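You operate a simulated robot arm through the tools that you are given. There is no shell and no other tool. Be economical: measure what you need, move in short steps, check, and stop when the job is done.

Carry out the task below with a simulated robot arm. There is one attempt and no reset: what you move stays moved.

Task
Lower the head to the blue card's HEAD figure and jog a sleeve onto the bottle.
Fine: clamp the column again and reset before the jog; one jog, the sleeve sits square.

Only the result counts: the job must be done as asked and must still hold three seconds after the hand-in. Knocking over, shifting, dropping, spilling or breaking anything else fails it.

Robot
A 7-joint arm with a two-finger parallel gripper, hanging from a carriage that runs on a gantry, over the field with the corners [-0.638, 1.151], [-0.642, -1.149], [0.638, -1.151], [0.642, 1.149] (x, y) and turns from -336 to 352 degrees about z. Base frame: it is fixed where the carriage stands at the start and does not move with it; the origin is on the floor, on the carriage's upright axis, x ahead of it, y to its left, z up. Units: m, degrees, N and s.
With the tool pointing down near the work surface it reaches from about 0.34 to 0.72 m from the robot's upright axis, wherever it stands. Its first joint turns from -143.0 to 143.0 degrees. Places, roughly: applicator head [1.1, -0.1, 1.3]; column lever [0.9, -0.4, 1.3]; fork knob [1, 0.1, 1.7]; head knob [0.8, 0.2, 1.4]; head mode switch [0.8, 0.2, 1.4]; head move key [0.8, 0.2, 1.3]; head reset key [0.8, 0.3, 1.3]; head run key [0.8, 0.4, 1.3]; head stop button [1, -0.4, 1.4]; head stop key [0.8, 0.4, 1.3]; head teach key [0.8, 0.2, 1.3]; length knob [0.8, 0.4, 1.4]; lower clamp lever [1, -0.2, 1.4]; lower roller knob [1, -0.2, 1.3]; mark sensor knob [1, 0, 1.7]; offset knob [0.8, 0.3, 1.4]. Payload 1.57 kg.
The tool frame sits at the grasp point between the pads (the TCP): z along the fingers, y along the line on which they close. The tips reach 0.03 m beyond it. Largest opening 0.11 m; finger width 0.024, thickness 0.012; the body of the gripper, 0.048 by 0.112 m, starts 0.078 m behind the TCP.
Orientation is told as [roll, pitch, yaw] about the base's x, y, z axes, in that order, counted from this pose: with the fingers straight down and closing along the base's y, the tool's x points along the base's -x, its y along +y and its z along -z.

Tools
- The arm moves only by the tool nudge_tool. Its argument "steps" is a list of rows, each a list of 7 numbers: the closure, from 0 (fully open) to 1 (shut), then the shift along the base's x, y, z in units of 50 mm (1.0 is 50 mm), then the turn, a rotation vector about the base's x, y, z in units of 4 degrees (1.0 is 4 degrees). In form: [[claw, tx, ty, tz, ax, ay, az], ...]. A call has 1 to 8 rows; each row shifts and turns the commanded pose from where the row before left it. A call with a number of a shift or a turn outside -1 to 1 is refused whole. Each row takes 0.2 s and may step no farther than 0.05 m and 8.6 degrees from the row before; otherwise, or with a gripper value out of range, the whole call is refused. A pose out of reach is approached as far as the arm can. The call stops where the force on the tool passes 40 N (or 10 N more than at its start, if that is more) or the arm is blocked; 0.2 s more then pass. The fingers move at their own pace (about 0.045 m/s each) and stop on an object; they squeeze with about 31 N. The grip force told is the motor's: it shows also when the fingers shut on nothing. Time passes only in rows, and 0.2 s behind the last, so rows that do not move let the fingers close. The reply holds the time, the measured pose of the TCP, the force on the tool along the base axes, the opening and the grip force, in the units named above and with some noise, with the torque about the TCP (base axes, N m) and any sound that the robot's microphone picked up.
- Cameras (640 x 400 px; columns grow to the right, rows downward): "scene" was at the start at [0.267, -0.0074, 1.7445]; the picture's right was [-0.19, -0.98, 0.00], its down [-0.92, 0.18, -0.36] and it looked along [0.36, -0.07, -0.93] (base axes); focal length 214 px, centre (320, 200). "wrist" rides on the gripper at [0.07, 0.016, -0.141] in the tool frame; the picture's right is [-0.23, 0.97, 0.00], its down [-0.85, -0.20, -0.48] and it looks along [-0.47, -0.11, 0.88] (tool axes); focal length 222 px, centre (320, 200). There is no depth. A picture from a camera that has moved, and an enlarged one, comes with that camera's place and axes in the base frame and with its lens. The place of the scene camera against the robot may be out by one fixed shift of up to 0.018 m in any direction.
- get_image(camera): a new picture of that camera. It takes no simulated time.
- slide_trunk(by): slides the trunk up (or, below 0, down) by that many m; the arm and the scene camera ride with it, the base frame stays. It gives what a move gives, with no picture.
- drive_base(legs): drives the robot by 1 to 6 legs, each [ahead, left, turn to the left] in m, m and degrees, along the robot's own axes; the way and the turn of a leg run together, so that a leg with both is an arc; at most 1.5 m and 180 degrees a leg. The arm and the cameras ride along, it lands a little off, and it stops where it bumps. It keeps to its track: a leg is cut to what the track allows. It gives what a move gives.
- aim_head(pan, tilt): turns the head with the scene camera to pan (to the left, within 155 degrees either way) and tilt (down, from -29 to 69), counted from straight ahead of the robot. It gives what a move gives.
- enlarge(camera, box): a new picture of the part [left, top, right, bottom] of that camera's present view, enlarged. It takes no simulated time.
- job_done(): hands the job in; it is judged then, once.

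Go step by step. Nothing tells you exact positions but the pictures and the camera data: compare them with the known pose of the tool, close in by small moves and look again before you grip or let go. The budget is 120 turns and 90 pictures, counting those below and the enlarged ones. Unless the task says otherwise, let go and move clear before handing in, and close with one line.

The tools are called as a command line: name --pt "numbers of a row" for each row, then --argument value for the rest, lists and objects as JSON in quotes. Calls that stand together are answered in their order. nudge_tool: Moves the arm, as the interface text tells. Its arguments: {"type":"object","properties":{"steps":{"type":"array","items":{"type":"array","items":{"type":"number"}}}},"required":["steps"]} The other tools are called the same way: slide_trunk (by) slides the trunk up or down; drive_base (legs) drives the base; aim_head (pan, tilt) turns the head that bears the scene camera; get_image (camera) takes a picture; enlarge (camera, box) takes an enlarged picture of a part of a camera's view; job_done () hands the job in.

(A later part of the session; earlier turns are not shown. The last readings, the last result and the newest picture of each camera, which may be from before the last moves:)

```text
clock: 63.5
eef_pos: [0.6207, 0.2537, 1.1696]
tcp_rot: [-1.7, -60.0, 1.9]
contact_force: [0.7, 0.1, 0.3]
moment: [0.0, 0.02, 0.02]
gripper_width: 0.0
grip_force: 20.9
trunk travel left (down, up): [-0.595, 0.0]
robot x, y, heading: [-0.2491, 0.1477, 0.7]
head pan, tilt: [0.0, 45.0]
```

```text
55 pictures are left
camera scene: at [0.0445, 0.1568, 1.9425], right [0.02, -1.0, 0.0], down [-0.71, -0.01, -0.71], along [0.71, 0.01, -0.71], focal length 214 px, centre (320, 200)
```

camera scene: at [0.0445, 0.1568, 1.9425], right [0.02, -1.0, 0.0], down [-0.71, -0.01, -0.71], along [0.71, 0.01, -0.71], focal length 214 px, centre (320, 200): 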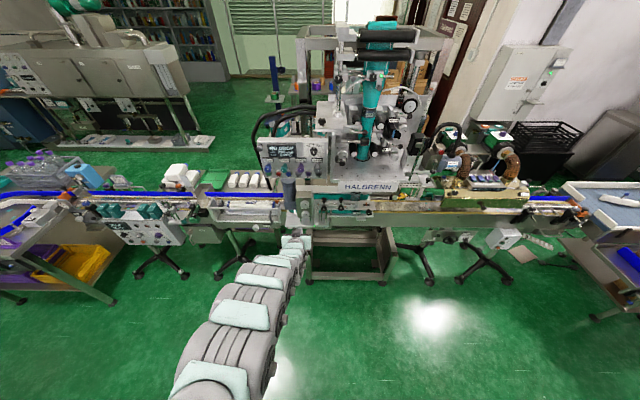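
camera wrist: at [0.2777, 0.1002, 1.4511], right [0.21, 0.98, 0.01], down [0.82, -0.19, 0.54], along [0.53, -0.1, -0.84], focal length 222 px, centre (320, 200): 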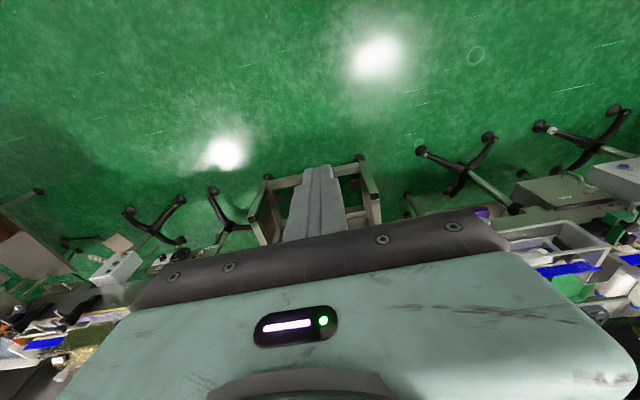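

enlarge --camera "scene" --box '[250, 128, 338, 188]'

enlarge --camera "scene" --box '[300, 130, 335, 152]'

enlarge --camera "scene" --box '[400, 120, 480, 200]'

```text
6.67 times, centred on (294, 158) of scene
camera zoom: at [0.0445, 0.1568, 1.9425], right [0.02, -1.0, 0.0], down [-0.71, -0.01, -0.71], along [0.71, 0.01, -0.71], focal length 1430 px, centre (493, 480)
```

zoom: 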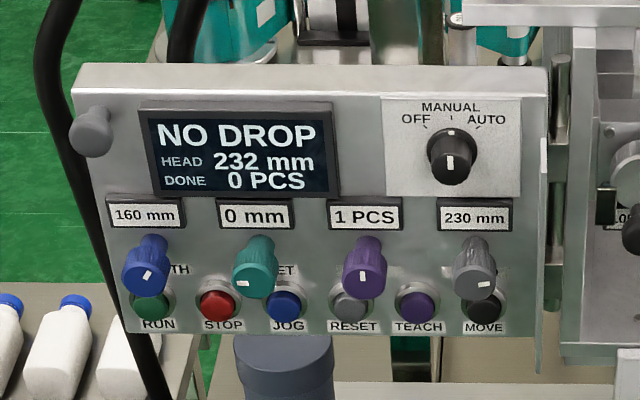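

```text
16.00 times, centred on (318, 141) of scene
camera zoom: at [0.0445, 0.1568, 1.9425], right [0.02, -1.0, 0.0], down [-0.71, -0.01, -0.71], along [0.71, 0.01, -0.71], focal length 3432 px, centre (360, 1144)
```

zoom: 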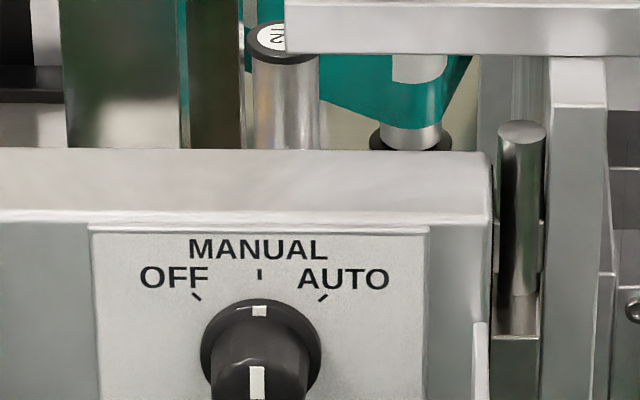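

```text
5.00 times, centred on (440, 160) of scene
camera zoom: at [0.0445, 0.1568, 1.9425], right [0.02, -1.0, 0.0], down [-0.71, -0.01, -0.71], along [0.71, 0.01, -0.71], focal length 1072 px, centre (-280, 400)
```

zoom: 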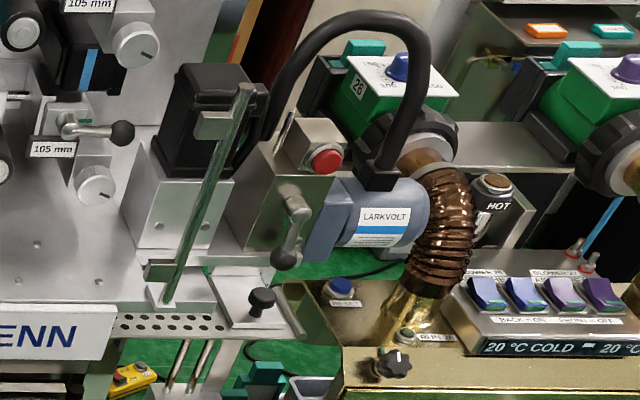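

Mode is already MANUAL. Let me look closer at the column lever.

enlarge --camera "scene" --box '[440, 140, 480, 180]'

drive_base --legs '[[0, -0.45, 0]]'

get_image --camera "scene"

```text
10.00 times, centred on (460, 160) of scene
camera zoom: at [0.0445, 0.1568, 1.9425], right [0.02, -1.0, 0.0], down [-0.71, -0.01, -0.71], along [0.71, 0.01, -0.71], focal length 2145 px, centre (-1080, 600)
```

zoom: 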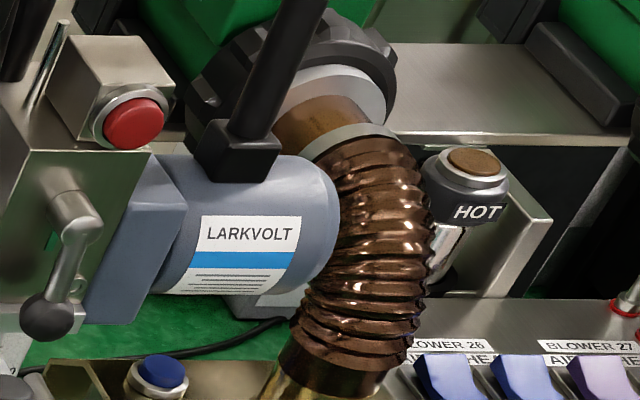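

```text
clock: 66.3
eef_pos: [0.6274, -0.1894, 1.1697]
tcp_rot: [-1.7, -59.9, 2.3]
contact_force: [-0.1, -0.2, 0.5]
moment: [-0.03, -0.04, -0.01]
gripper_width: 0.0
grip_force: 21.0
trunk travel left (down, up): [-0.595, 0.0]
robot x, y, heading: [-0.2412, -0.3006, 1.2]
head pan, tilt: [0.0, 45.0]
```

```text
50 pictures are left
camera scene: at [0.0529, -0.2896, 1.9424], right [0.02, -1.0, 0.0], down [-0.71, -0.02, -0.71], along [0.71, 0.02, -0.71], focal length 214 px, centre (320, 200)
```

scene: 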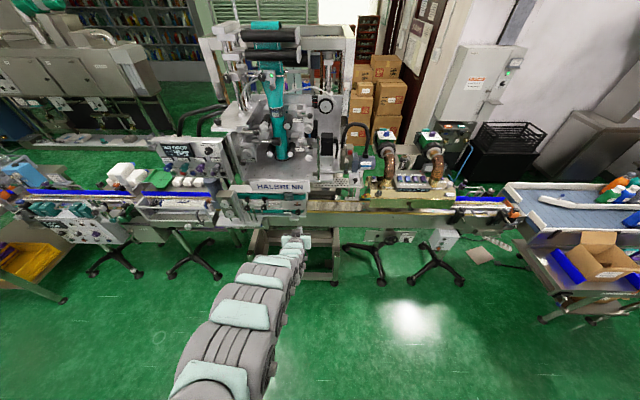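

enlarge --camera "scene" --box '[320, 120, 400, 200]'

enlarge --camera "scene" --box '[335, 145, 365, 175]'

enlarge --camera "scene" --box '[200, 170, 340, 240]'

```text
5.00 times, centred on (360, 160) of scene
camera zoom: at [0.0529, -0.2896, 1.9424], right [0.02, -1.0, 0.0], down [-0.71, -0.02, -0.71], along [0.71, 0.02, -0.71], focal length 1072 px, centre (120, 400)
```

zoom: 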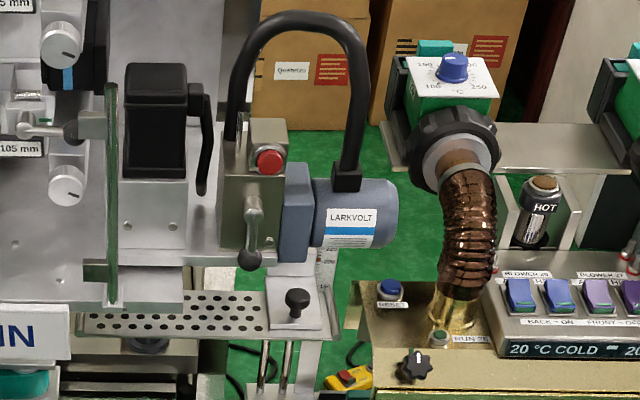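

```text
13.33 times, centred on (350, 160) of scene
camera zoom: at [0.0529, -0.2896, 1.9424], right [0.02, -1.0, 0.0], down [-0.71, -0.02, -0.71], along [0.71, 0.02, -0.71], focal length 2860 px, centre (-80, 733)
```

zoom: 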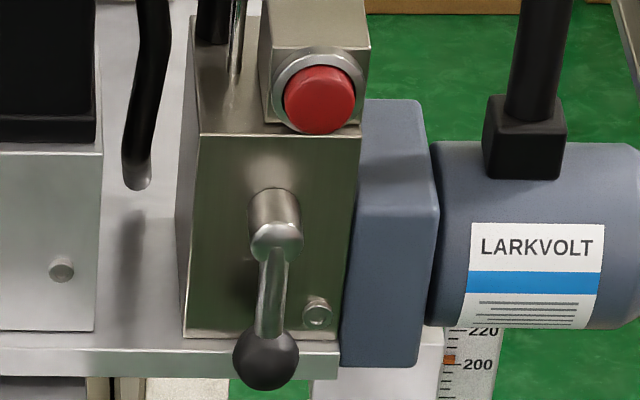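

```text
4.57 times, centred on (270, 205) of scene
camera zoom: at [0.0529, -0.2896, 1.9424], right [0.02, -1.0, 0.0], down [-0.71, -0.02, -0.71], along [0.71, 0.02, -0.71], focal length 980 px, centre (549, 177)
```

zoom: 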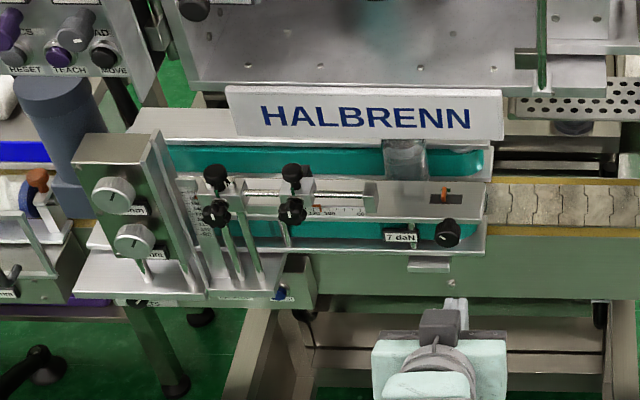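

The lever hangs down with its ball near (0.92, −0.40, 1.277), hub at (0.924, −0.40, 1.328); the motor flange on its right means it can only swing left (+y). I'll bring the tool near horizontal to push the ball from the right.

nudge_tool --pt "1 0 0 0.4 0 -1 0" --pt "1 0 0 0.4 0 -1 0" --pt "1 0 0 0.4 0 -1 0" --pt "1 0 0 0.4 0 -1 0" --pt "1 0 0 0.4 0 -1 0"

get_image --camera "wrist"

```text
clock: 67.5
eef_pos: [0.6306, -0.1893, 1.2691]
tcp_rot: [-6.4, -79.9, 6.7]
contact_force: [0.0, 0.4, 0.0]
moment: [0.02, -0.01, 0.03]
gripper_width: 0.0002
grip_force: 21.0
trunk travel left (down, up): [-0.595, 0.0]
robot x, y, heading: [-0.2415, -0.3007, 1.4]
head pan, tilt: [0.0, 45.0]
```

```text
46 pictures are left
camera wrist: at [0.4788, -0.1744, 1.224], right [0.03, 0.98, 0.2], down [-0.32, -0.18, 0.93], along [0.95, -0.09, 0.31], focal length 222 px, centre (320, 200)
```

wrist: 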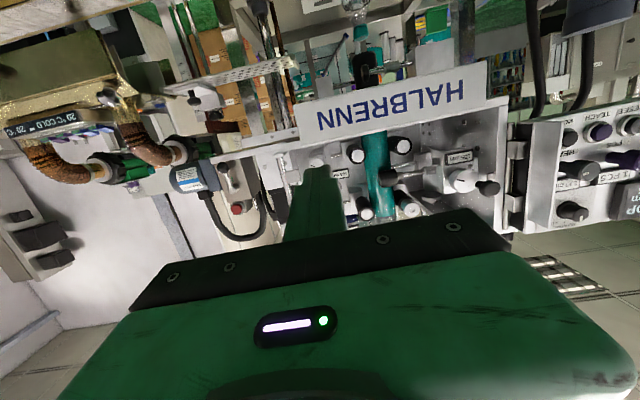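

Tool is nearly horizontal and stable. Now drive so the closed tip sits right of and in front of the ball.

drive_base --legs '[[0.0, -0.255, -1.2], [0.19, 0, 0]]'

get_image --camera "scene"

enlarge --camera "wrist" --box '[160, 80, 480, 280]'

```text
clock: 70.5
eef_pos: [0.8221, -0.457, 1.2677]
tcp_rot: [-6.3, -80.0, 5.8]
contact_force: [1.3, -0.8, -1.4]
moment: [0.01, 0.01, 0.0]
gripper_width: 0.0
grip_force: 21.5
trunk travel left (down, up): [-0.595, 0.0]
robot x, y, heading: [-0.0507, -0.5534, 0.5]
head pan, tilt: [0.0, 45.0]
```

```text
45 pictures are left
camera scene: at [0.243, -0.5477, 1.9424], right [0.01, -1.0, 0.0], down [-0.71, 0.0, -0.71], along [0.71, 0.0, -0.71], focal length 214 px, centre (320, 200)
```

scene: 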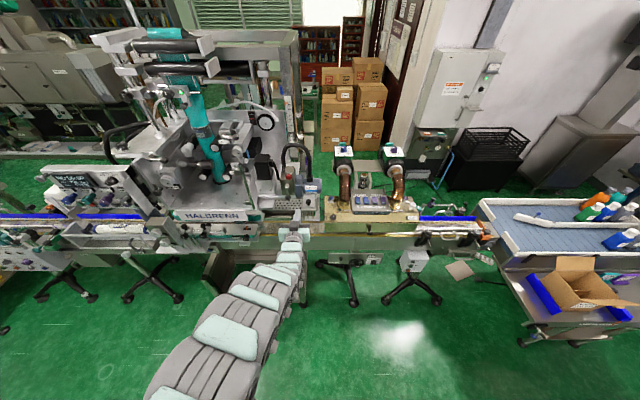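

```text
2.00 times, centred on (320, 180) of wrist
camera zoom: at [0.6708, -0.4392, 1.224], right [0.05, 0.98, 0.2], down [-0.32, -0.18, 0.93], along [0.94, -0.11, 0.31], focal length 444 px, centre (320, 240)
```

zoom: 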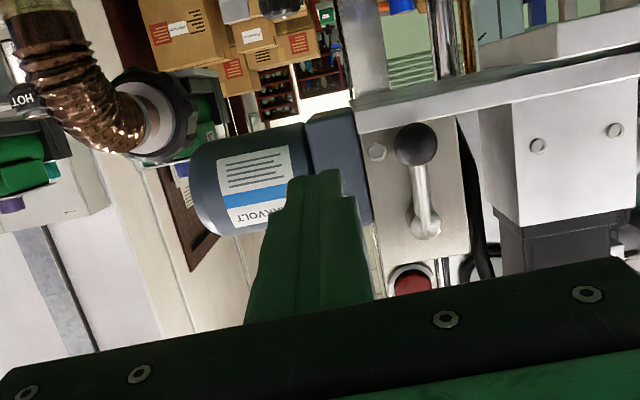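

From the wrist view (upside down) the ball is at about y −0.405, z 1.262; the box right of it is nearly flush with the block, so the fingertip can pass in front of it. Advancing 70 mm.

nudge_tool --pt "1 0.5 0 0 0 0 0" --pt "1 0.5 0 0 0 0 0" --pt "1 0.4 0 0 0 0 0"

get_image --camera "wrist"

enlarge --camera "scene" --box '[260, 170, 330, 240]'

```text
clock: 71.2
eef_pos: [0.8915, -0.4562, 1.2699]
tcp_rot: [-6.3, -80.0, 5.9]
contact_force: [-0.6, 1.0, -1.3]
moment: [0.0, -0.01, 0.01]
gripper_width: 0.0
grip_force: 21.6
trunk travel left (down, up): [-0.595, 0.0]
robot x, y, heading: [-0.0513, -0.5526, 0.5]
head pan, tilt: [0.0, 45.0]
```

```text
43 pictures are left
camera wrist: at [0.741, -0.4388, 1.2246], right [0.05, 0.98, 0.21], down [-0.33, -0.18, 0.93], along [0.94, -0.11, 0.31], focal length 222 px, centre (320, 200)
```

wrist: 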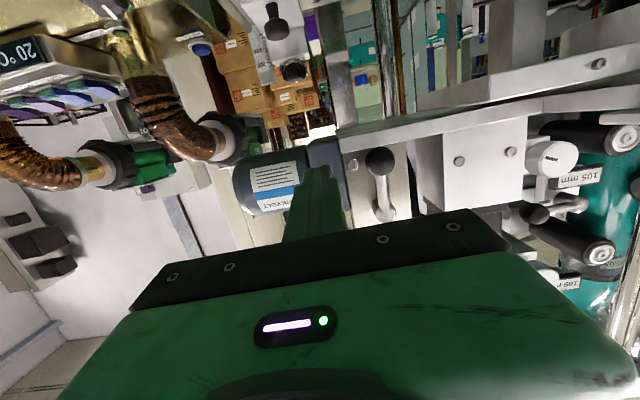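

```text
5.71 times, centred on (295, 205) of scene
camera zoom: at [0.243, -0.5476, 1.9424], right [0.01, -1.0, 0.0], down [-0.71, 0.0, -0.71], along [0.71, 0.0, -0.71], focal length 1226 px, centre (463, 171)
```

zoom: 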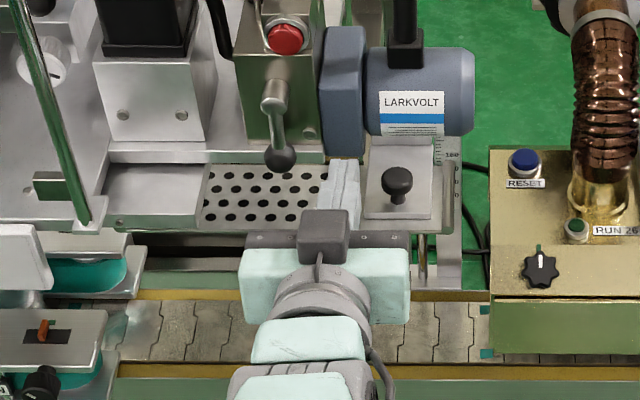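

Tip is level with the ball in depth and 20 mm to its right. Advance 8 mm more and sweep left, watching force.

nudge_tool --pt "1 0.16 0 0 0 0 0" --pt "1 0 0.27 -0.07 0 0 0" --pt "1 0 0.27 -0.07 0 0 0" --pt "1 0 0.25 -0.06 0 0 0" --pt "1 0 0.25 -0.06 0 0 0"

enlarge --camera "scene" --box '[270, 170, 310, 210]'

```text
clock: 72.4
eef_pos: [0.9008, -0.4267, 1.2597]
tcp_rot: [-5.4, -80.4, 3.7]
contact_force: [-4.3, -6.6, 0.3]
moment: [0.01, -0.02, -0.17]
gripper_width: 0.0001
grip_force: 20.9
trunk travel left (down, up): [-0.595, 0.0]
robot x, y, heading: [-0.0499, -0.5518, 0.2]
head pan, tilt: [0.0, 45.0]
stopped in row 5: the force on the tool passed its limit at 45 N (the readings are from after the stop); the commanded pose is now the measured one
```

```text
10.00 times, centred on (290, 190) of scene
camera zoom: at [0.2424, -0.5494, 1.9421], right [0.0, -1.0, 0.0], down [-0.71, 0.0, -0.71], along [0.71, 0.0, -0.71], focal length 2145 px, centre (620, 300)
```

zoom: 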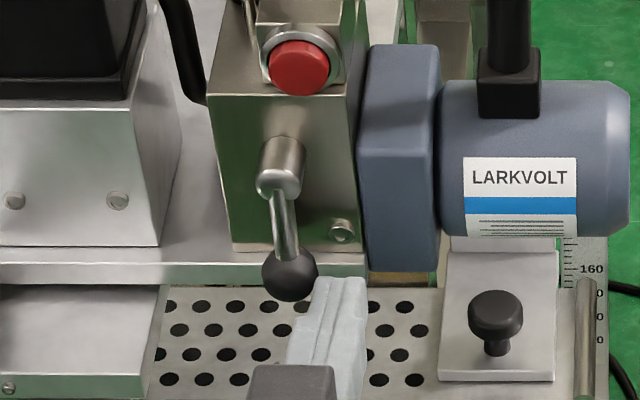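

The lever refuses at 45 N to the left, so it must swing the other way (over the flange face). I'll back off, cross to its left side and push right.

nudge_tool --pt "1 0 -0.2 0 0 0 0" --pt "1 -0.8 0 0 0 0 0" --pt "1 -0.4 0 0 0 0 0" --pt "1 0 0.8 0 0 0 0" --pt "1 0 0.7 0 0 0 0" --pt "1 0.6 0 0 0 0 0" --pt "1 0.6 0 0 0 0 0"

enlarge --camera "scene" --box '[270, 170, 310, 210]'

```text
clock: 74.0
eef_pos: [0.9027, -0.357, 1.2574]
tcp_rot: [-5.3, -80.3, 3.8]
contact_force: [-0.1, 0.5, 0.9]
moment: [0.02, -0.02, -0.06]
gripper_width: 0.0001
grip_force: 21.6
trunk travel left (down, up): [-0.595, 0.0]
robot x, y, heading: [-0.0511, -0.5517, 0.3]
head pan, tilt: [0.0, 45.0]
```

```text
10.00 times, centred on (290, 190) of scene
camera zoom: at [0.2425, -0.5486, 1.9423], right [0.0, -1.0, 0.0], down [-0.71, 0.0, -0.71], along [0.71, 0.0, -0.71], focal length 2145 px, centre (620, 300)
```

zoom: 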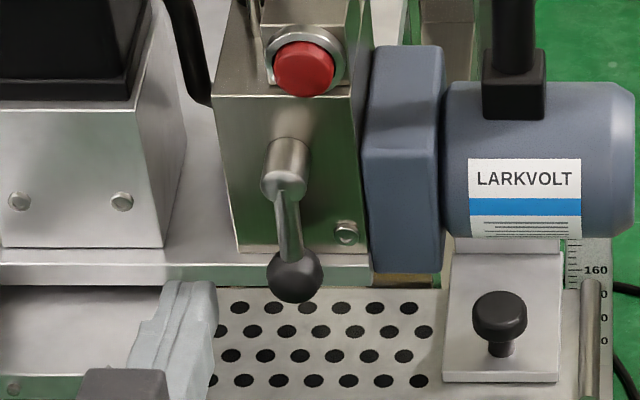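

nudge_tool --pt "1 0 -0.3 0 0 0 0" --pt "1 0 -0.2 -0.03 0 0 0" --pt "1 0 -0.2 -0.03 0 0 0" --pt "1 0 -0.2 -0.03 0 0 0"

enlarge --camera "scene" --box '[270, 170, 310, 210]'

```text
clock: 75.0
eef_pos: [0.9011, -0.4053, 1.2552]
tcp_rot: [-5.1, -80.4, 3.7]
contact_force: [0.6, 0.0, -0.1]
moment: [0.05, -0.04, 0.02]
gripper_width: 0.0001
grip_force: 21.0
trunk travel left (down, up): [-0.595, 0.0]
robot x, y, heading: [-0.0498, -0.5527, 0.3]
head pan, tilt: [0.0, 45.0]
```

```text
10.00 times, centred on (290, 190) of scene
camera zoom: at [0.2426, -0.549, 1.9424], right [0.0, -1.0, 0.0], down [-0.71, 0.0, -0.71], along [0.71, 0.0, -0.71], focal length 2145 px, centre (620, 300)
```

zoom: 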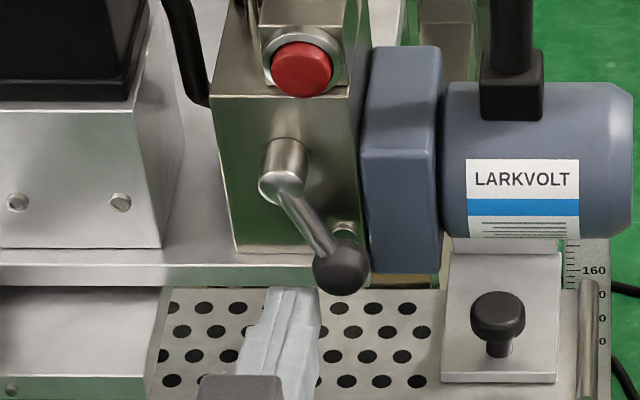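

The lever moves freely to the right (now ~35°). Continue along the arc.

nudge_tool --pt "1 0 -0.26 0.06 0 0 0" --pt "1 0 -0.26 0.1 0 0 0" --pt "1 0 -0.22 0.2 0 0 0" --pt "1 0 -0.2 0.24 0 0 0"

enlarge --camera "scene" --box '[270, 170, 310, 210]'

```text
clock: 76.0
eef_pos: [0.9005, -0.452, 1.285]
tcp_rot: [-5.4, -80.3, 3.9]
contact_force: [0.0, 0.2, 0.0]
moment: [-0.02, -0.06, -0.03]
gripper_width: 0.0
grip_force: 20.7
trunk travel left (down, up): [-0.595, 0.0]
robot x, y, heading: [-0.0507, -0.553, -0.0]
head pan, tilt: [0.0, 45.0]
```

```text
10.00 times, centred on (290, 190) of scene
camera zoom: at [0.2426, -0.5489, 1.9424], right [0.0, -1.0, 0.0], down [-0.71, 0.0, -0.71], along [0.71, 0.0, -0.71], focal length 2145 px, centre (620, 300)
```

zoom: 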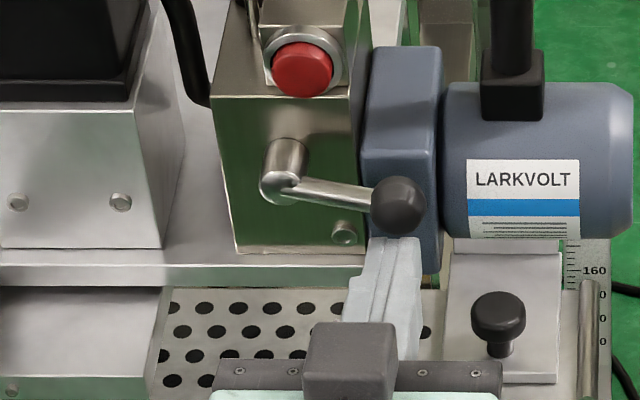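

nudge_tool --pt "1 0 0.03 0.12 0 0 0" --pt "1 0 0.03 0.12 0 0 0"

enlarge --camera "scene" --box '[270, 170, 310, 210]'

```text
clock: 76.6
eef_pos: [0.8991, -0.4477, 1.2955]
tcp_rot: [-5.2, -80.2, 3.6]
contact_force: [1.6, -2.1, -11.7]
moment: [0.03, 0.38, -0.1]
gripper_width: 0.0
grip_force: 21.5
trunk travel left (down, up): [-0.595, 0.0]
robot x, y, heading: [-0.0514, -0.5534, 0.2]
head pan, tilt: [0.0, 45.0]
```

```text
10.00 times, centred on (290, 190) of scene
camera zoom: at [0.2422, -0.5491, 1.9418], right [0.0, -1.0, 0.0], down [-0.71, 0.0, -0.71], along [0.71, 0.0, -0.71], focal length 2145 px, centre (620, 300)
```

zoom: 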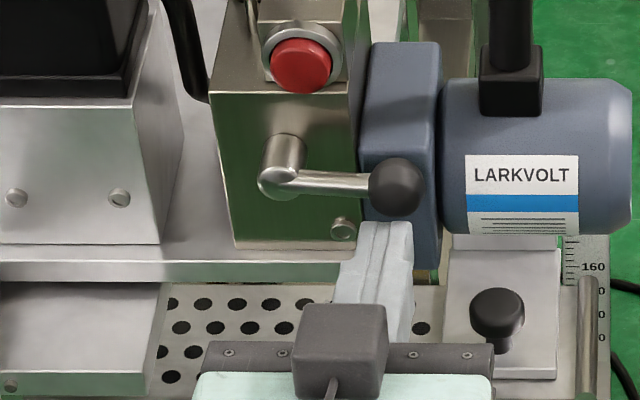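

Lever is at its stop, 90° (unclamped). Retreat down and back, then drive to the HEAD knob (≈ x 0.777, y 0.177, z 1.375; panel vertical, facing −x).

nudge_tool --pt "1 0 0 -0.3 0 0 0" --pt "1 -0.8 0 0 0 0 0" --pt "1 -0.9 0 0 0 0 0"

drive_base --legs '[[-0.12, 0, 0], [0, 0.62, 0]]'

nudge_tool --pt "0.3 0 0 0.6 0 0 0" --pt "0.3 0 0 0.6 0 0 0" --pt "0.3 0 0 0.6 0 0 0" --pt "0.3 0 0 0 0 0 0" --pt "0.3 0 0 0 0 0 0"

get_image --camera "wrist"

aim_head --pan 0 --tilt 50

get_image --camera "scene"

```text
clock: 77.4
eef_pos: [0.822, -0.4503, 1.279]
tcp_rot: [-6.3, -80.4, 4.4]
contact_force: [0.3, 0.1, 1.1]
moment: [0.0, 0.04, -0.01]
gripper_width: 0.0001
grip_force: 21.7
out of reach, approached as far as the arm can: row 3
trunk travel left (down, up): [-0.595, 0.0]
robot x, y, heading: [-0.049, -0.5535, 0.2]
head pan, tilt: [0.0, 45.0]
```

```text
clock: 81.7
eef_pos: [0.7022, 0.1716, 1.2802]
tcp_rot: [-5.5, -80.6, 3.4]
contact_force: [0.1, -0.9, 0.4]
moment: [0.03, -0.01, -0.02]
gripper_width: 0.0
grip_force: 21.6
trunk travel left (down, up): [-0.595, 0.0]
robot x, y, heading: [-0.1754, 0.0652, -0.1]
head pan, tilt: [0.0, 45.0]
```

```text
clock: 82.9
eef_pos: [0.7382, 0.1793, 1.352]
tcp_rot: [-5.4, -80.5, 3.6]
contact_force: [0.3, 0.1, 0.2]
moment: [-0.02, 0.0, -0.01]
gripper_width: 0.0766
grip_force: 0.0
out of reach, approached as far as the arm can: row 1, 2, 3
trunk travel left (down, up): [-0.595, 0.0]
robot x, y, heading: [-0.17, 0.0704, -0.4]
head pan, tilt: [0.0, 45.0]
```

```text
36 pictures are left
camera wrist: at [0.5882, 0.2001, 1.3044], right [0.07, 0.98, 0.21], down [-0.34, -0.17, 0.93], along [0.94, -0.13, 0.32], focal length 222 px, centre (320, 200)
```

wrist: 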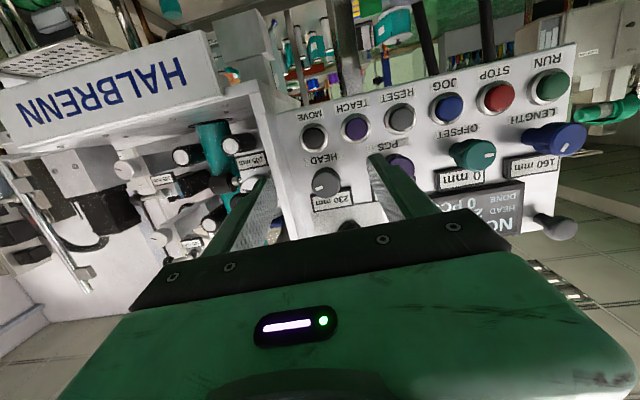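

```text
clock: 83.6
eef_pos: [0.7373, 0.1789, 1.3501]
tcp_rot: [-5.5, -80.5, 3.4]
contact_force: [-0.3, 0.4, 1.3]
moment: [0.02, -0.02, -0.01]
gripper_width: 0.0766
grip_force: 0.0
trunk travel left (down, up): [-0.595, 0.0]
robot x, y, heading: [-0.1713, 0.0672, -0.3]
head pan, tilt: [0.0, 50.0]
```

```text
35 pictures are left
camera scene: at [0.1166, 0.0697, 1.9355], right [0.0, -1.0, 0.0], down [-0.77, 0.0, -0.64], along [0.64, 0.0, -0.77], focal length 214 px, centre (320, 200)
```

scene: 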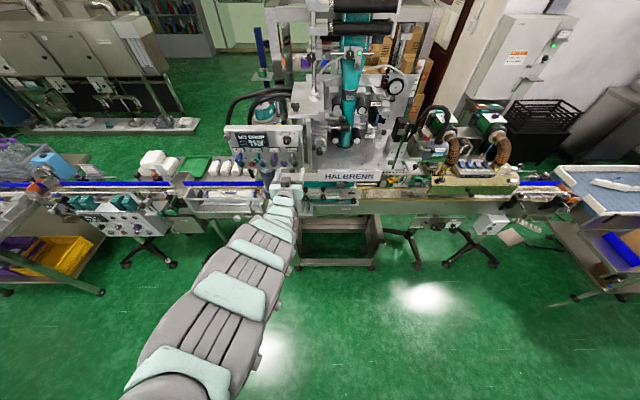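

The HEAD knob is straight ahead of the gripper at about (0.80, 0.181, 1.356). I'll level the tool, then advance a bit.

nudge_tool --pt "0.45 0 0 0 0 -1 0" --pt "0.45 0 0 0 0 -1 0" --pt "0.45 0.3 0 0.08 0 -0.4 0" --pt "0.45 0 0 0 0 0 0"

get_image --camera "wrist"

enlarge --camera "scene" --box '[220, 120, 310, 210]'

```text
clock: 84.6
eef_pos: [0.751, 0.1795, 1.3546]
tcp_rot: [-101.0, -89.4, 99.0]
contact_force: [-0.1, 0.1, 0.3]
moment: [0.0, 0.0, -0.01]
gripper_width: 0.0606
grip_force: 0.1
trunk travel left (down, up): [-0.595, 0.0]
robot x, y, heading: [-0.1704, 0.0682, -0.3]
head pan, tilt: [0.0, 50.0]
```

```text
34 pictures are left
camera wrist: at [0.6117, 0.1997, 1.2843], right [0.03, 0.98, 0.22], down [-0.49, -0.17, 0.86], along [0.87, -0.13, 0.47], focal length 222 px, centre (320, 200)
```

wrist: 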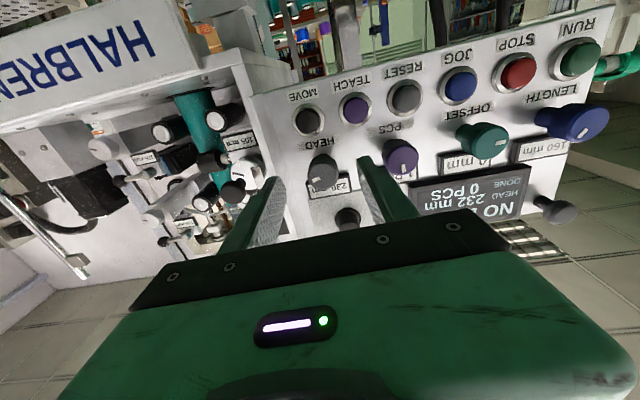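

```text
4.44 times, centred on (265, 165) of scene
camera zoom: at [0.1166, 0.0697, 1.9355], right [0.0, -1.0, 0.0], down [-0.77, 0.0, -0.64], along [0.64, 0.0, -0.77], focal length 953 px, centre (564, 356)
```

zoom: 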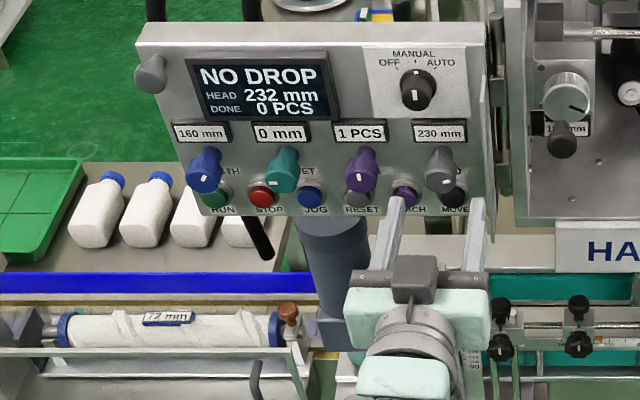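

Triangulated knob tip: (0.806, 0.181, 1.358). Advance 45 mm and close on it.

nudge_tool --pt "0.45 0.45 0.03 0.06 0 0 0" --pt "0.45 0.45 0 0 0 0 0" --pt "0.8 0 0 0 0 0 0" --pt "0.8 0 0 0 0 0 0" --pt "0.8 0 0 0 0 0 0"

enlarge --camera "scene" --box '[250, 120, 310, 180]'

```text
clock: 85.8
eef_pos: [0.7974, 0.1778, 1.3608]
tcp_rot: [-105.2, -89.4, 103.3]
contact_force: [0.7, -3.9, 0.0]
moment: [0.01, -0.13, 0.21]
gripper_width: 0.0291
grip_force: 22.6
trunk travel left (down, up): [-0.595, 0.0]
robot x, y, heading: [-0.1696, 0.0673, -0.4]
head pan, tilt: [0.0, 50.0]
```

```text
6.67 times, centred on (280, 150) of scene
camera zoom: at [0.1167, 0.0695, 1.9355], right [0.0, -1.0, 0.0], down [-0.77, 0.0, -0.64], along [0.64, 0.0, -0.77], focal length 1430 px, centre (587, 533)
```

zoom: 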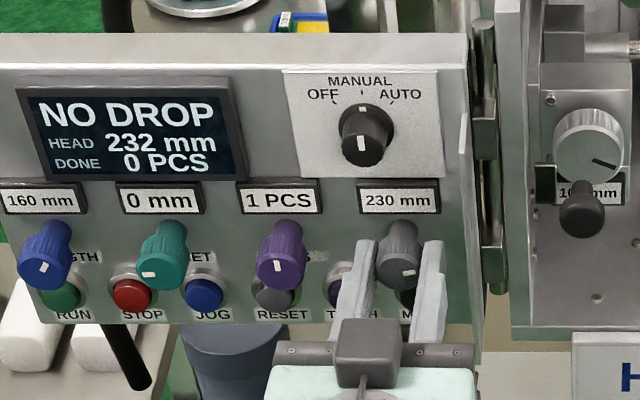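

Gripped (29 mm). Turn counter-clockwise 16° as a test and read the label.

nudge_tool --pt "0.8 0 0 0 -1 0 0" --pt "0.8 0 0 0 -1 0 0" --pt "0.8 0 0 0 -1 0 0" --pt "0.8 0 0 0 -1 0 0"

enlarge --camera "scene" --box '[250, 120, 310, 180]'

```text
clock: 86.8
eef_pos: [0.7963, 0.1775, 1.3583]
tcp_rot: [-92.9, -73.4, 90.7]
contact_force: [-26.4, -12.5, 21.7]
moment: [0.04, 0.41, 0.41]
gripper_width: 0.0289
grip_force: 38.5
trunk travel left (down, up): [-0.595, 0.0]
robot x, y, heading: [-0.1702, 0.0705, -0.1]
head pan, tilt: [0.0, 50.0]
```

```text
6.67 times, centred on (280, 150) of scene
camera zoom: at [0.1164, 0.0692, 1.9356], right [0.0, -1.0, 0.0], down [-0.77, 0.0, -0.64], along [0.64, 0.0, -0.77], focal length 1430 px, centre (587, 533)
```

zoom: 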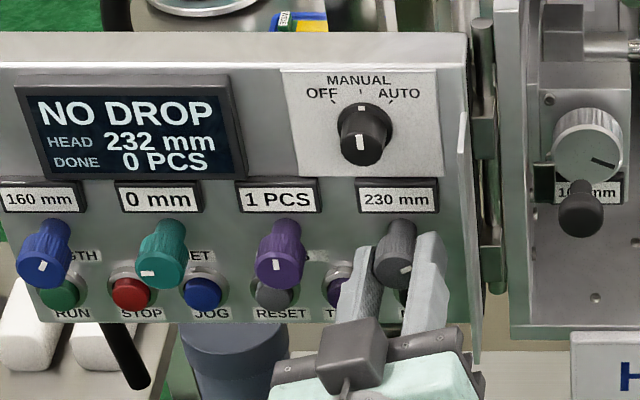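

nudge_tool --pt "0.8 -0.04 0 0 -1 0 0" --pt "0.8 0 0 0 -1 0 0" --pt "0.8 0 0 0 -1 0 0"

enlarge --camera "scene" --box '[250, 120, 310, 180]'

```text
clock: 87.6
eef_pos: [0.7973, 0.1775, 1.3598]
tcp_rot: [-92.4, -61.3, 90.2]
contact_force: [16.0, -15.4, 9.9]
moment: [0.04, 0.39, 0.41]
gripper_width: 0.0291
grip_force: 38.5
trunk travel left (down, up): [-0.595, 0.0]
robot x, y, heading: [-0.173, 0.0669, 0.0]
head pan, tilt: [0.0, 50.0]
```

```text
6.67 times, centred on (280, 150) of scene
camera zoom: at [0.1177, 0.0691, 1.9362], right [0.0, -1.0, 0.0], down [-0.76, 0.0, -0.64], along [0.64, 0.0, -0.76], focal length 1430 px, centre (587, 533)
```

zoom: 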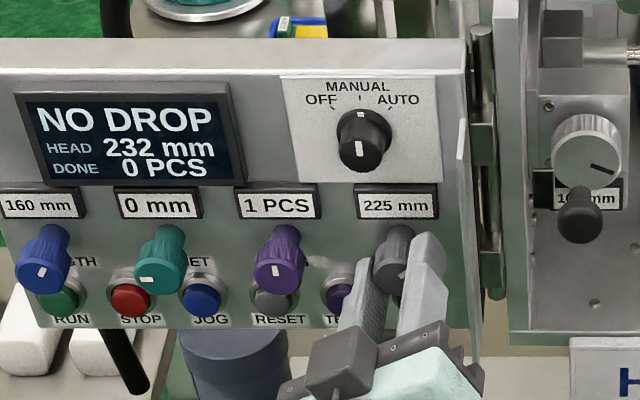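

Right direction: 225, in 5 mm clicks. Continue.

nudge_tool --pt "0.8 0 0 0 -1 0 0" --pt "0.8 0 0 0 -1 0 0" --pt "0.8 0 0 0 -1 0 0" --pt "0.8 0 0 0 -1 0 0" --pt "0.8 0 0 0 -1 0 0" --pt "0.8 0 0 0 -1 0 0" --pt "0.8 0 0 0 -1 0 0"

enlarge --camera "scene" --box '[250, 120, 310, 180]'

```text
clock: 89.2
eef_pos: [0.7972, 0.1759, 1.3605]
tcp_rot: [-92.2, -33.3, 90.1]
contact_force: [17.6, -24.9, 8.8]
moment: [0.08, 0.32, 0.48]
gripper_width: 0.029
grip_force: 38.6
trunk travel left (down, up): [-0.595, 0.0]
robot x, y, heading: [-0.1723, 0.0705, -0.3]
head pan, tilt: [0.0, 50.0]
```

```text
6.67 times, centred on (280, 150) of scene
camera zoom: at [0.1174, 0.0686, 1.9362], right [0.0, -1.0, 0.0], down [-0.76, 0.0, -0.64], along [0.64, 0.0, -0.76], focal length 1430 px, centre (587, 533)
```

zoom: 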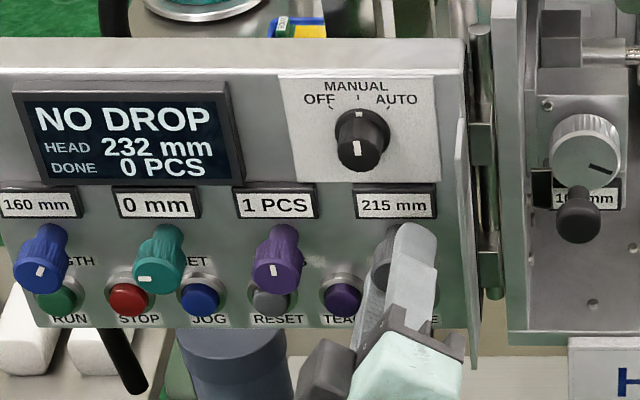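

The knob reads 215 mm. Open only slightly and pull straight back.

nudge_tool --pt "0.66 0 0 0 0 0 0" --pt "0.66 0 0 0 0 0 0" --pt "0.66 -0.5 0 0 0 0 0" --pt "0.66 -0.6 0 0 0 0 0"

nudge_tool --pt "1 0 0 0 1 0 0" --pt "1 0 0 0 1 0 0" --pt "1 0 0 0 1 0 0" --pt "1 0 0 0 1 0 0" --pt "1 0 0 0 1 0 0" --pt "1 0 0 0 1 0 0" --pt "1 0 0 0 1 0 0" --pt "1 0 0 0 1 0 0"

nudge_tool --pt "1 0 0 0 1 0 0" --pt "1 0 0 0 1 0 0" --pt "1 0 0 0 1 0 0" --pt "1 0 0 0 1 0 0" --pt "1 0 0 0 1 0 0" --pt "1 0 0 0 1 0 0"

get_image --camera "wrist"

```text
clock: 90.2
eef_pos: [0.7392, 0.1802, 1.3587]
tcp_rot: [-92.0, -33.4, 90.1]
contact_force: [0.6, 0.9, 0.5]
moment: [0.01, 0.03, 0.03]
gripper_width: 0.0368
grip_force: 0.0
trunk travel left (down, up): [-0.595, 0.0]
robot x, y, heading: [-0.1698, 0.0701, -0.2]
head pan, tilt: [0.0, 50.0]
```

```text
clock: 92.0
eef_pos: [0.7398, 0.1809, 1.3575]
tcp_rot: [-92.1, -65.6, 90.2]
contact_force: [0.2, 0.9, -1.5]
moment: [0.02, -0.05, 0.02]
gripper_width: 0.0
grip_force: 20.9
trunk travel left (down, up): [-0.595, 0.0]
robot x, y, heading: [-0.172, 0.0672, 0.0]
head pan, tilt: [0.0, 50.0]
```

```text
clock: 93.4
eef_pos: [0.7399, 0.1799, 1.358]
tcp_rot: [-102.1, -89.5, 100.2]
contact_force: [-0.2, 0.1, -0.1]
moment: [0.0, -0.01, 0.03]
gripper_width: 0.0002
grip_force: 21.3
trunk travel left (down, up): [-0.595, 0.0]
robot x, y, heading: [-0.1693, 0.0682, -0.2]
head pan, tilt: [0.0, 50.0]
```

```text
28 pictures are left
camera wrist: at [0.5992, 0.2011, 1.2876], right [0.03, 0.98, 0.22], down [-0.49, -0.17, 0.86], along [0.87, -0.13, 0.47], focal length 222 px, centre (320, 200)
```

wrist: 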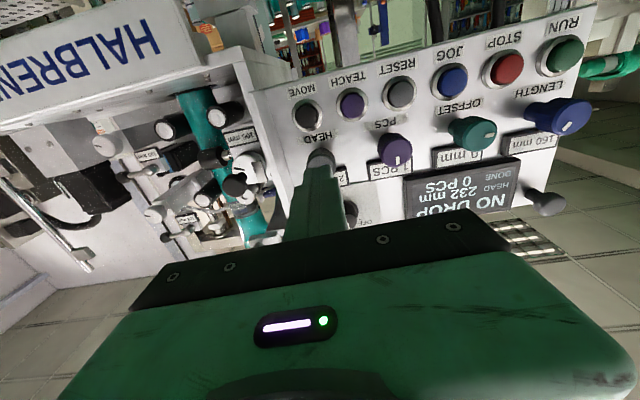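

Key MOVE lies at about (0.825, 0.174, 1.316). Line up the closed tip and press it gently.

nudge_tool --pt "1 0 -0.06 -0.42 0 0 0" --pt "1 0 -0.06 -0.42 0 0 0" --pt "1 0.4 0 0 0 0 0"

enlarge --camera "wrist" --box '[220, 60, 420, 220]'

```text
clock: 94.2
eef_pos: [0.7587, 0.1758, 1.3156]
tcp_rot: [-98.2, -89.4, 96.1]
contact_force: [0.3, -0.2, 0.4]
moment: [0.0, -0.03, 0.01]
gripper_width: 0.0
grip_force: 21.4
trunk travel left (down, up): [-0.595, 0.0]
robot x, y, heading: [-0.1701, 0.0671, -0.1]
head pan, tilt: [0.0, 50.0]
```

```text
2.50 times, centred on (320, 140) of wrist
camera zoom: at [0.6191, 0.1962, 1.2456], right [0.03, 0.98, 0.22], down [-0.49, -0.17, 0.86], along [0.87, -0.13, 0.47], focal length 555 px, centre (320, 350)
```

zoom: 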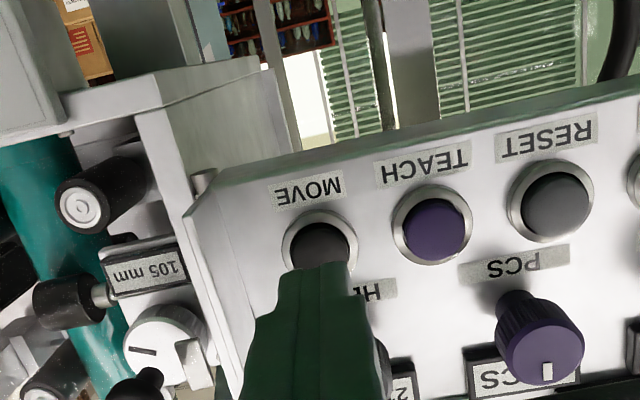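

nudge_tool --pt "1 0.3 -0.02 -0.03 0 0 0" --pt "1 0.2 0 0 0 0 0" --pt "1 0.1 0 0 0 0 0" --pt "1 0.1 0 0 0 0 0" --pt "1 0.1 0 0 0 0 0"

enlarge --camera "scene" --box '[250, 120, 310, 180]'

```text
clock: 95.4
eef_pos: [0.799, 0.173, 1.3136]
tcp_rot: [-94.8, -89.5, 92.9]
contact_force: [-2.0, 0.3, 0.0]
moment: [0.01, -0.06, 0.01]
gripper_width: 0.0
grip_force: 21.3
trunk travel left (down, up): [-0.595, 0.0]
robot x, y, heading: [-0.1736, 0.0626, -0.1]
head pan, tilt: [0.0, 50.0]
```

```text
6.67 times, centred on (280, 150) of scene
camera zoom: at [0.1166, 0.0698, 1.9355], right [0.0, -1.0, 0.0], down [-0.77, 0.0, -0.64], along [0.64, 0.0, -0.77], focal length 1430 px, centre (587, 533)
```

zoom: 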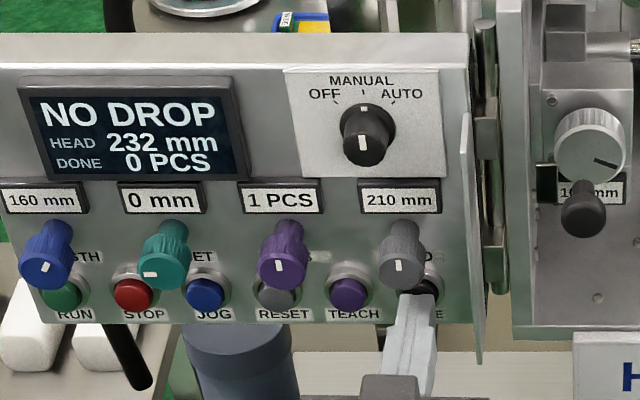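

The knob got dragged to 210 mm on release (I was a few mm off-centre). Back off before pressing MOVE, re-grip centred at y≈0.1745, and turn one click clockwise.

nudge_tool --pt "1 -0.5 0 0 0 0 0" --pt "1 -0.6 0 0 0 0 0" --pt "0.55 0 0.03 0.46 0 0 0" --pt "0.55 0 0 0.46 0 0 0" --pt "0.55 0 0 0 0 0 0" --pt "0.55 0 0 0 0 0 0"

enlarge --camera "wrist" --box '[220, 100, 420, 260]'

```text
clock: 96.8
eef_pos: [0.7438, 0.1772, 1.3615]
tcp_rot: [-101.5, -89.3, 99.5]
contact_force: [0.4, 0.2, 0.7]
moment: [0.02, 0.0, 0.02]
gripper_width: 0.0495
grip_force: 0.0
trunk travel left (down, up): [-0.595, 0.0]
robot x, y, heading: [-0.1723, 0.0699, 0.0]
head pan, tilt: [0.0, 50.0]
```

```text
2.50 times, centred on (320, 180) of wrist
camera zoom: at [0.6035, 0.1982, 1.2901], right [0.03, 0.98, 0.22], down [-0.49, -0.17, 0.86], along [0.87, -0.13, 0.47], focal length 555 px, centre (320, 250)
```

zoom: 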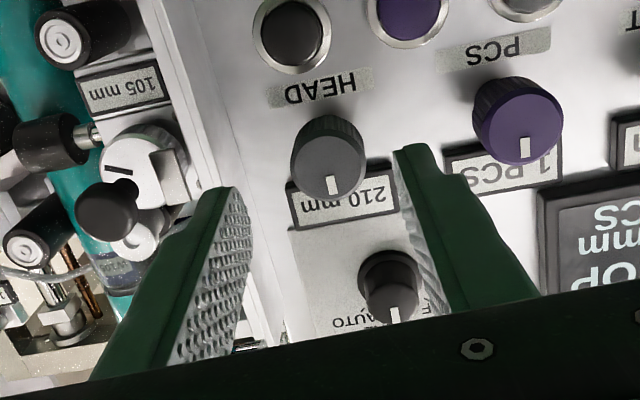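

Knob is about 2 mm to +y of the tool axis. Advance, grip, and turn clockwise in small steps.

nudge_tool --pt "0.55 0.5 0.03 0 0 0 0" --pt "0.55 0.5 0 0 0 0 0" --pt "0.8 0 0 0 0 0 0" --pt "0.8 0 0 0 0 0 0" --pt "0.8 0 0 0 1 0 0" --pt "0.8 0 0 0 1 0 0" --pt "0.8 0 0 0 1 0 0" --pt "0.8 0 0 0 1 0 0"

enlarge --camera "scene" --box '[250, 120, 310, 180]'

```text
clock: 98.6
eef_pos: [0.7941, 0.1807, 1.3607]
tcp_rot: [87.9, -74.4, -89.8]
contact_force: [20.9, 8.3, -12.6]
moment: [0.0, 0.2, 1.06]
gripper_width: 0.0292
grip_force: 39.7
trunk travel left (down, up): [-0.595, 0.0]
robot x, y, heading: [-0.1748, 0.0702, 0.1]
head pan, tilt: [0.0, 50.0]
```

```text
6.67 times, centred on (280, 150) of scene
camera zoom: at [0.117, 0.0701, 1.9356], right [0.0, -1.0, 0.0], down [-0.77, 0.0, -0.64], along [0.64, 0.0, -0.77], focal length 1430 px, centre (587, 533)
```

zoom: 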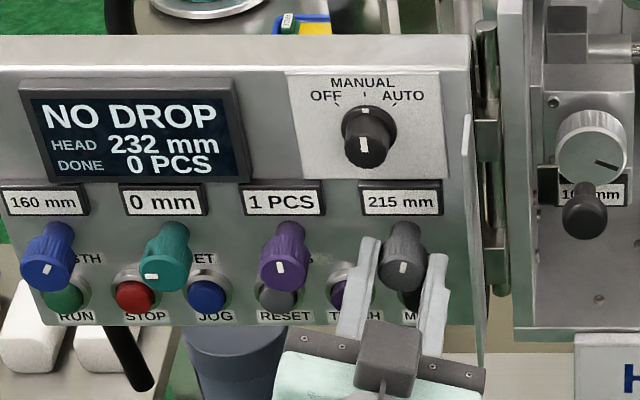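

215 again. Relax the side forces and add 3° toward the click centre before releasing.

nudge_tool --pt "0.8 0.05 0.03 -0.05 0.7 0 0" --pt "0.8 0 0 0 0 0 0"

```text
clock: 99.2
eef_pos: [0.7955, 0.1798, 1.3594]
tcp_rot: [88.9, -71.6, -91.0]
contact_force: [-34.1, 5.1, 18.7]
moment: [-0.02, -0.76, 0.85]
gripper_width: 0.0292
grip_force: 39.2
trunk travel left (down, up): [-0.595, 0.0]
robot x, y, heading: [-0.1742, 0.0694, -0.2]
head pan, tilt: [0.0, 50.0]
```

nudge_tool --pt "0.8 -0.031 0.03 0.03 0 0 0" --pt "0.8 0 0 0 0 0 0"

```text
clock: 99.8
eef_pos: [0.7964, 0.1793, 1.3596]
tcp_rot: [88.2, -71.7, -90.2]
contact_force: [-13.7, 4.5, 10.8]
moment: [-0.05, -0.4, 0.84]
gripper_width: 0.029
grip_force: 38.4
trunk travel left (down, up): [-0.595, 0.0]
robot x, y, heading: [-0.1687, 0.0665, -0.4]
head pan, tilt: [0.0, 50.0]
```

nudge_tool --pt "0.8 -0.015 0.04 0.03 0 0 0" --pt "0.5 0 0 0 0 0 0" --pt "0.5 0 0 0 0 0 0" --pt "0.5 0 0 0 0 0 0"

enlarge --camera "scene" --box '[250, 120, 310, 180]'

```text
clock: 100.8
eef_pos: [0.7948, 0.1801, 1.3612]
tcp_rot: [88.3, -71.7, -90.3]
contact_force: [-0.1, -0.3, -0.8]
moment: [-0.01, -0.02, 0.02]
gripper_width: 0.0548
grip_force: 0.0
trunk travel left (down, up): [-0.595, 0.0]
robot x, y, heading: [-0.1734, 0.0703, -0.2]
head pan, tilt: [0.0, 50.0]
```

```text
6.67 times, centred on (280, 150) of scene
camera zoom: at [0.1166, 0.0697, 1.9355], right [0.0, -1.0, 0.0], down [-0.77, 0.0, -0.64], along [0.64, 0.0, -0.77], focal length 1430 px, centre (587, 533)
```

zoom: 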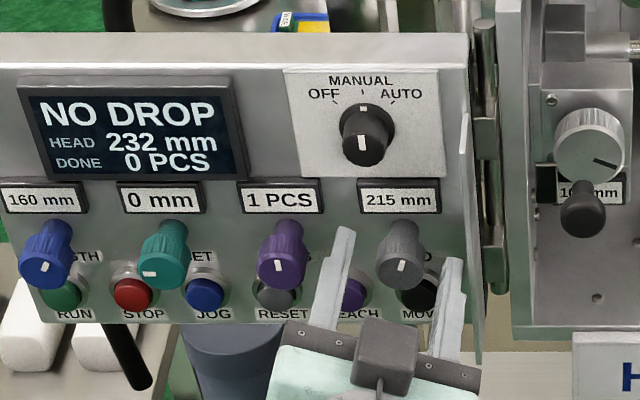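

Released clean at 215. Back off, roll level, close, drop to the MOVE key and press.

nudge_tool --pt "0.5 -0.5 0 0 0 0 0" --pt "0.5 -0.6 0 0 0 0 0" --pt "1 0 0 0 -1 0 0" --pt "1 0 0 0 -1 0 0" --pt "1 0 0 0 -1 0 0" --pt "1 0 0 0 -1 0 0" --pt "1 0 -0.06 -0.47 -0.7 0 0" --pt "1 0 -0.04 -0.47 0 0 0"

nudge_tool --pt "1 0.5 0 0 0 0 0" --pt "1 0.5 0 0 0 0 0" --pt "1 0.16 0 0 0 0 0" --pt "1 0.06 0 0 0 0 0" --pt "1 0.06 0 0 0 0 0" --pt "1 0.06 0 0 0 0 0" --pt "1 0 0 0 0 0 0" --pt "1 0 0 0 0 0 0"

enlarge --camera "scene" --box '[250, 120, 310, 180]'

```text
clock: 102.6
eef_pos: [0.7392, 0.178, 1.3143]
tcp_rot: [-107.9, -89.4, 106.0]
contact_force: [-0.7, -0.7, -0.3]
moment: [0.01, 0.03, -0.02]
gripper_width: 0.0
grip_force: 21.6
trunk travel left (down, up): [-0.595, 0.0]
robot x, y, heading: [-0.173, 0.0692, -0.0]
head pan, tilt: [0.0, 50.0]
```

```text
clock: 104.4
eef_pos: [0.8026, 0.1764, 1.3112]
tcp_rot: [-77.7, -89.4, 75.7]
contact_force: [-15.9, 0.9, -2.1]
moment: [-0.03, 0.0, 0.06]
gripper_width: 0.0
grip_force: 20.9
trunk travel left (down, up): [-0.595, 0.0]
robot x, y, heading: [-0.1743, 0.0678, -0.1]
head pan, tilt: [0.0, 50.0]
heard: click
```

```text
6.67 times, centred on (280, 150) of scene
camera zoom: at [0.116, 0.0698, 1.9349], right [0.0, -1.0, 0.0], down [-0.77, 0.0, -0.64], along [0.64, 0.0, -0.77], focal length 1430 px, centre (587, 533)
```

zoom: 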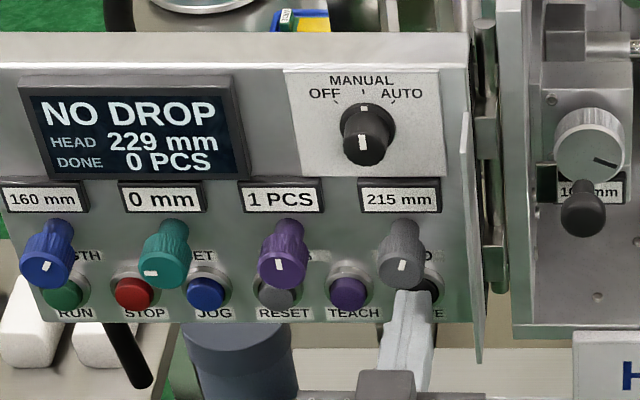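

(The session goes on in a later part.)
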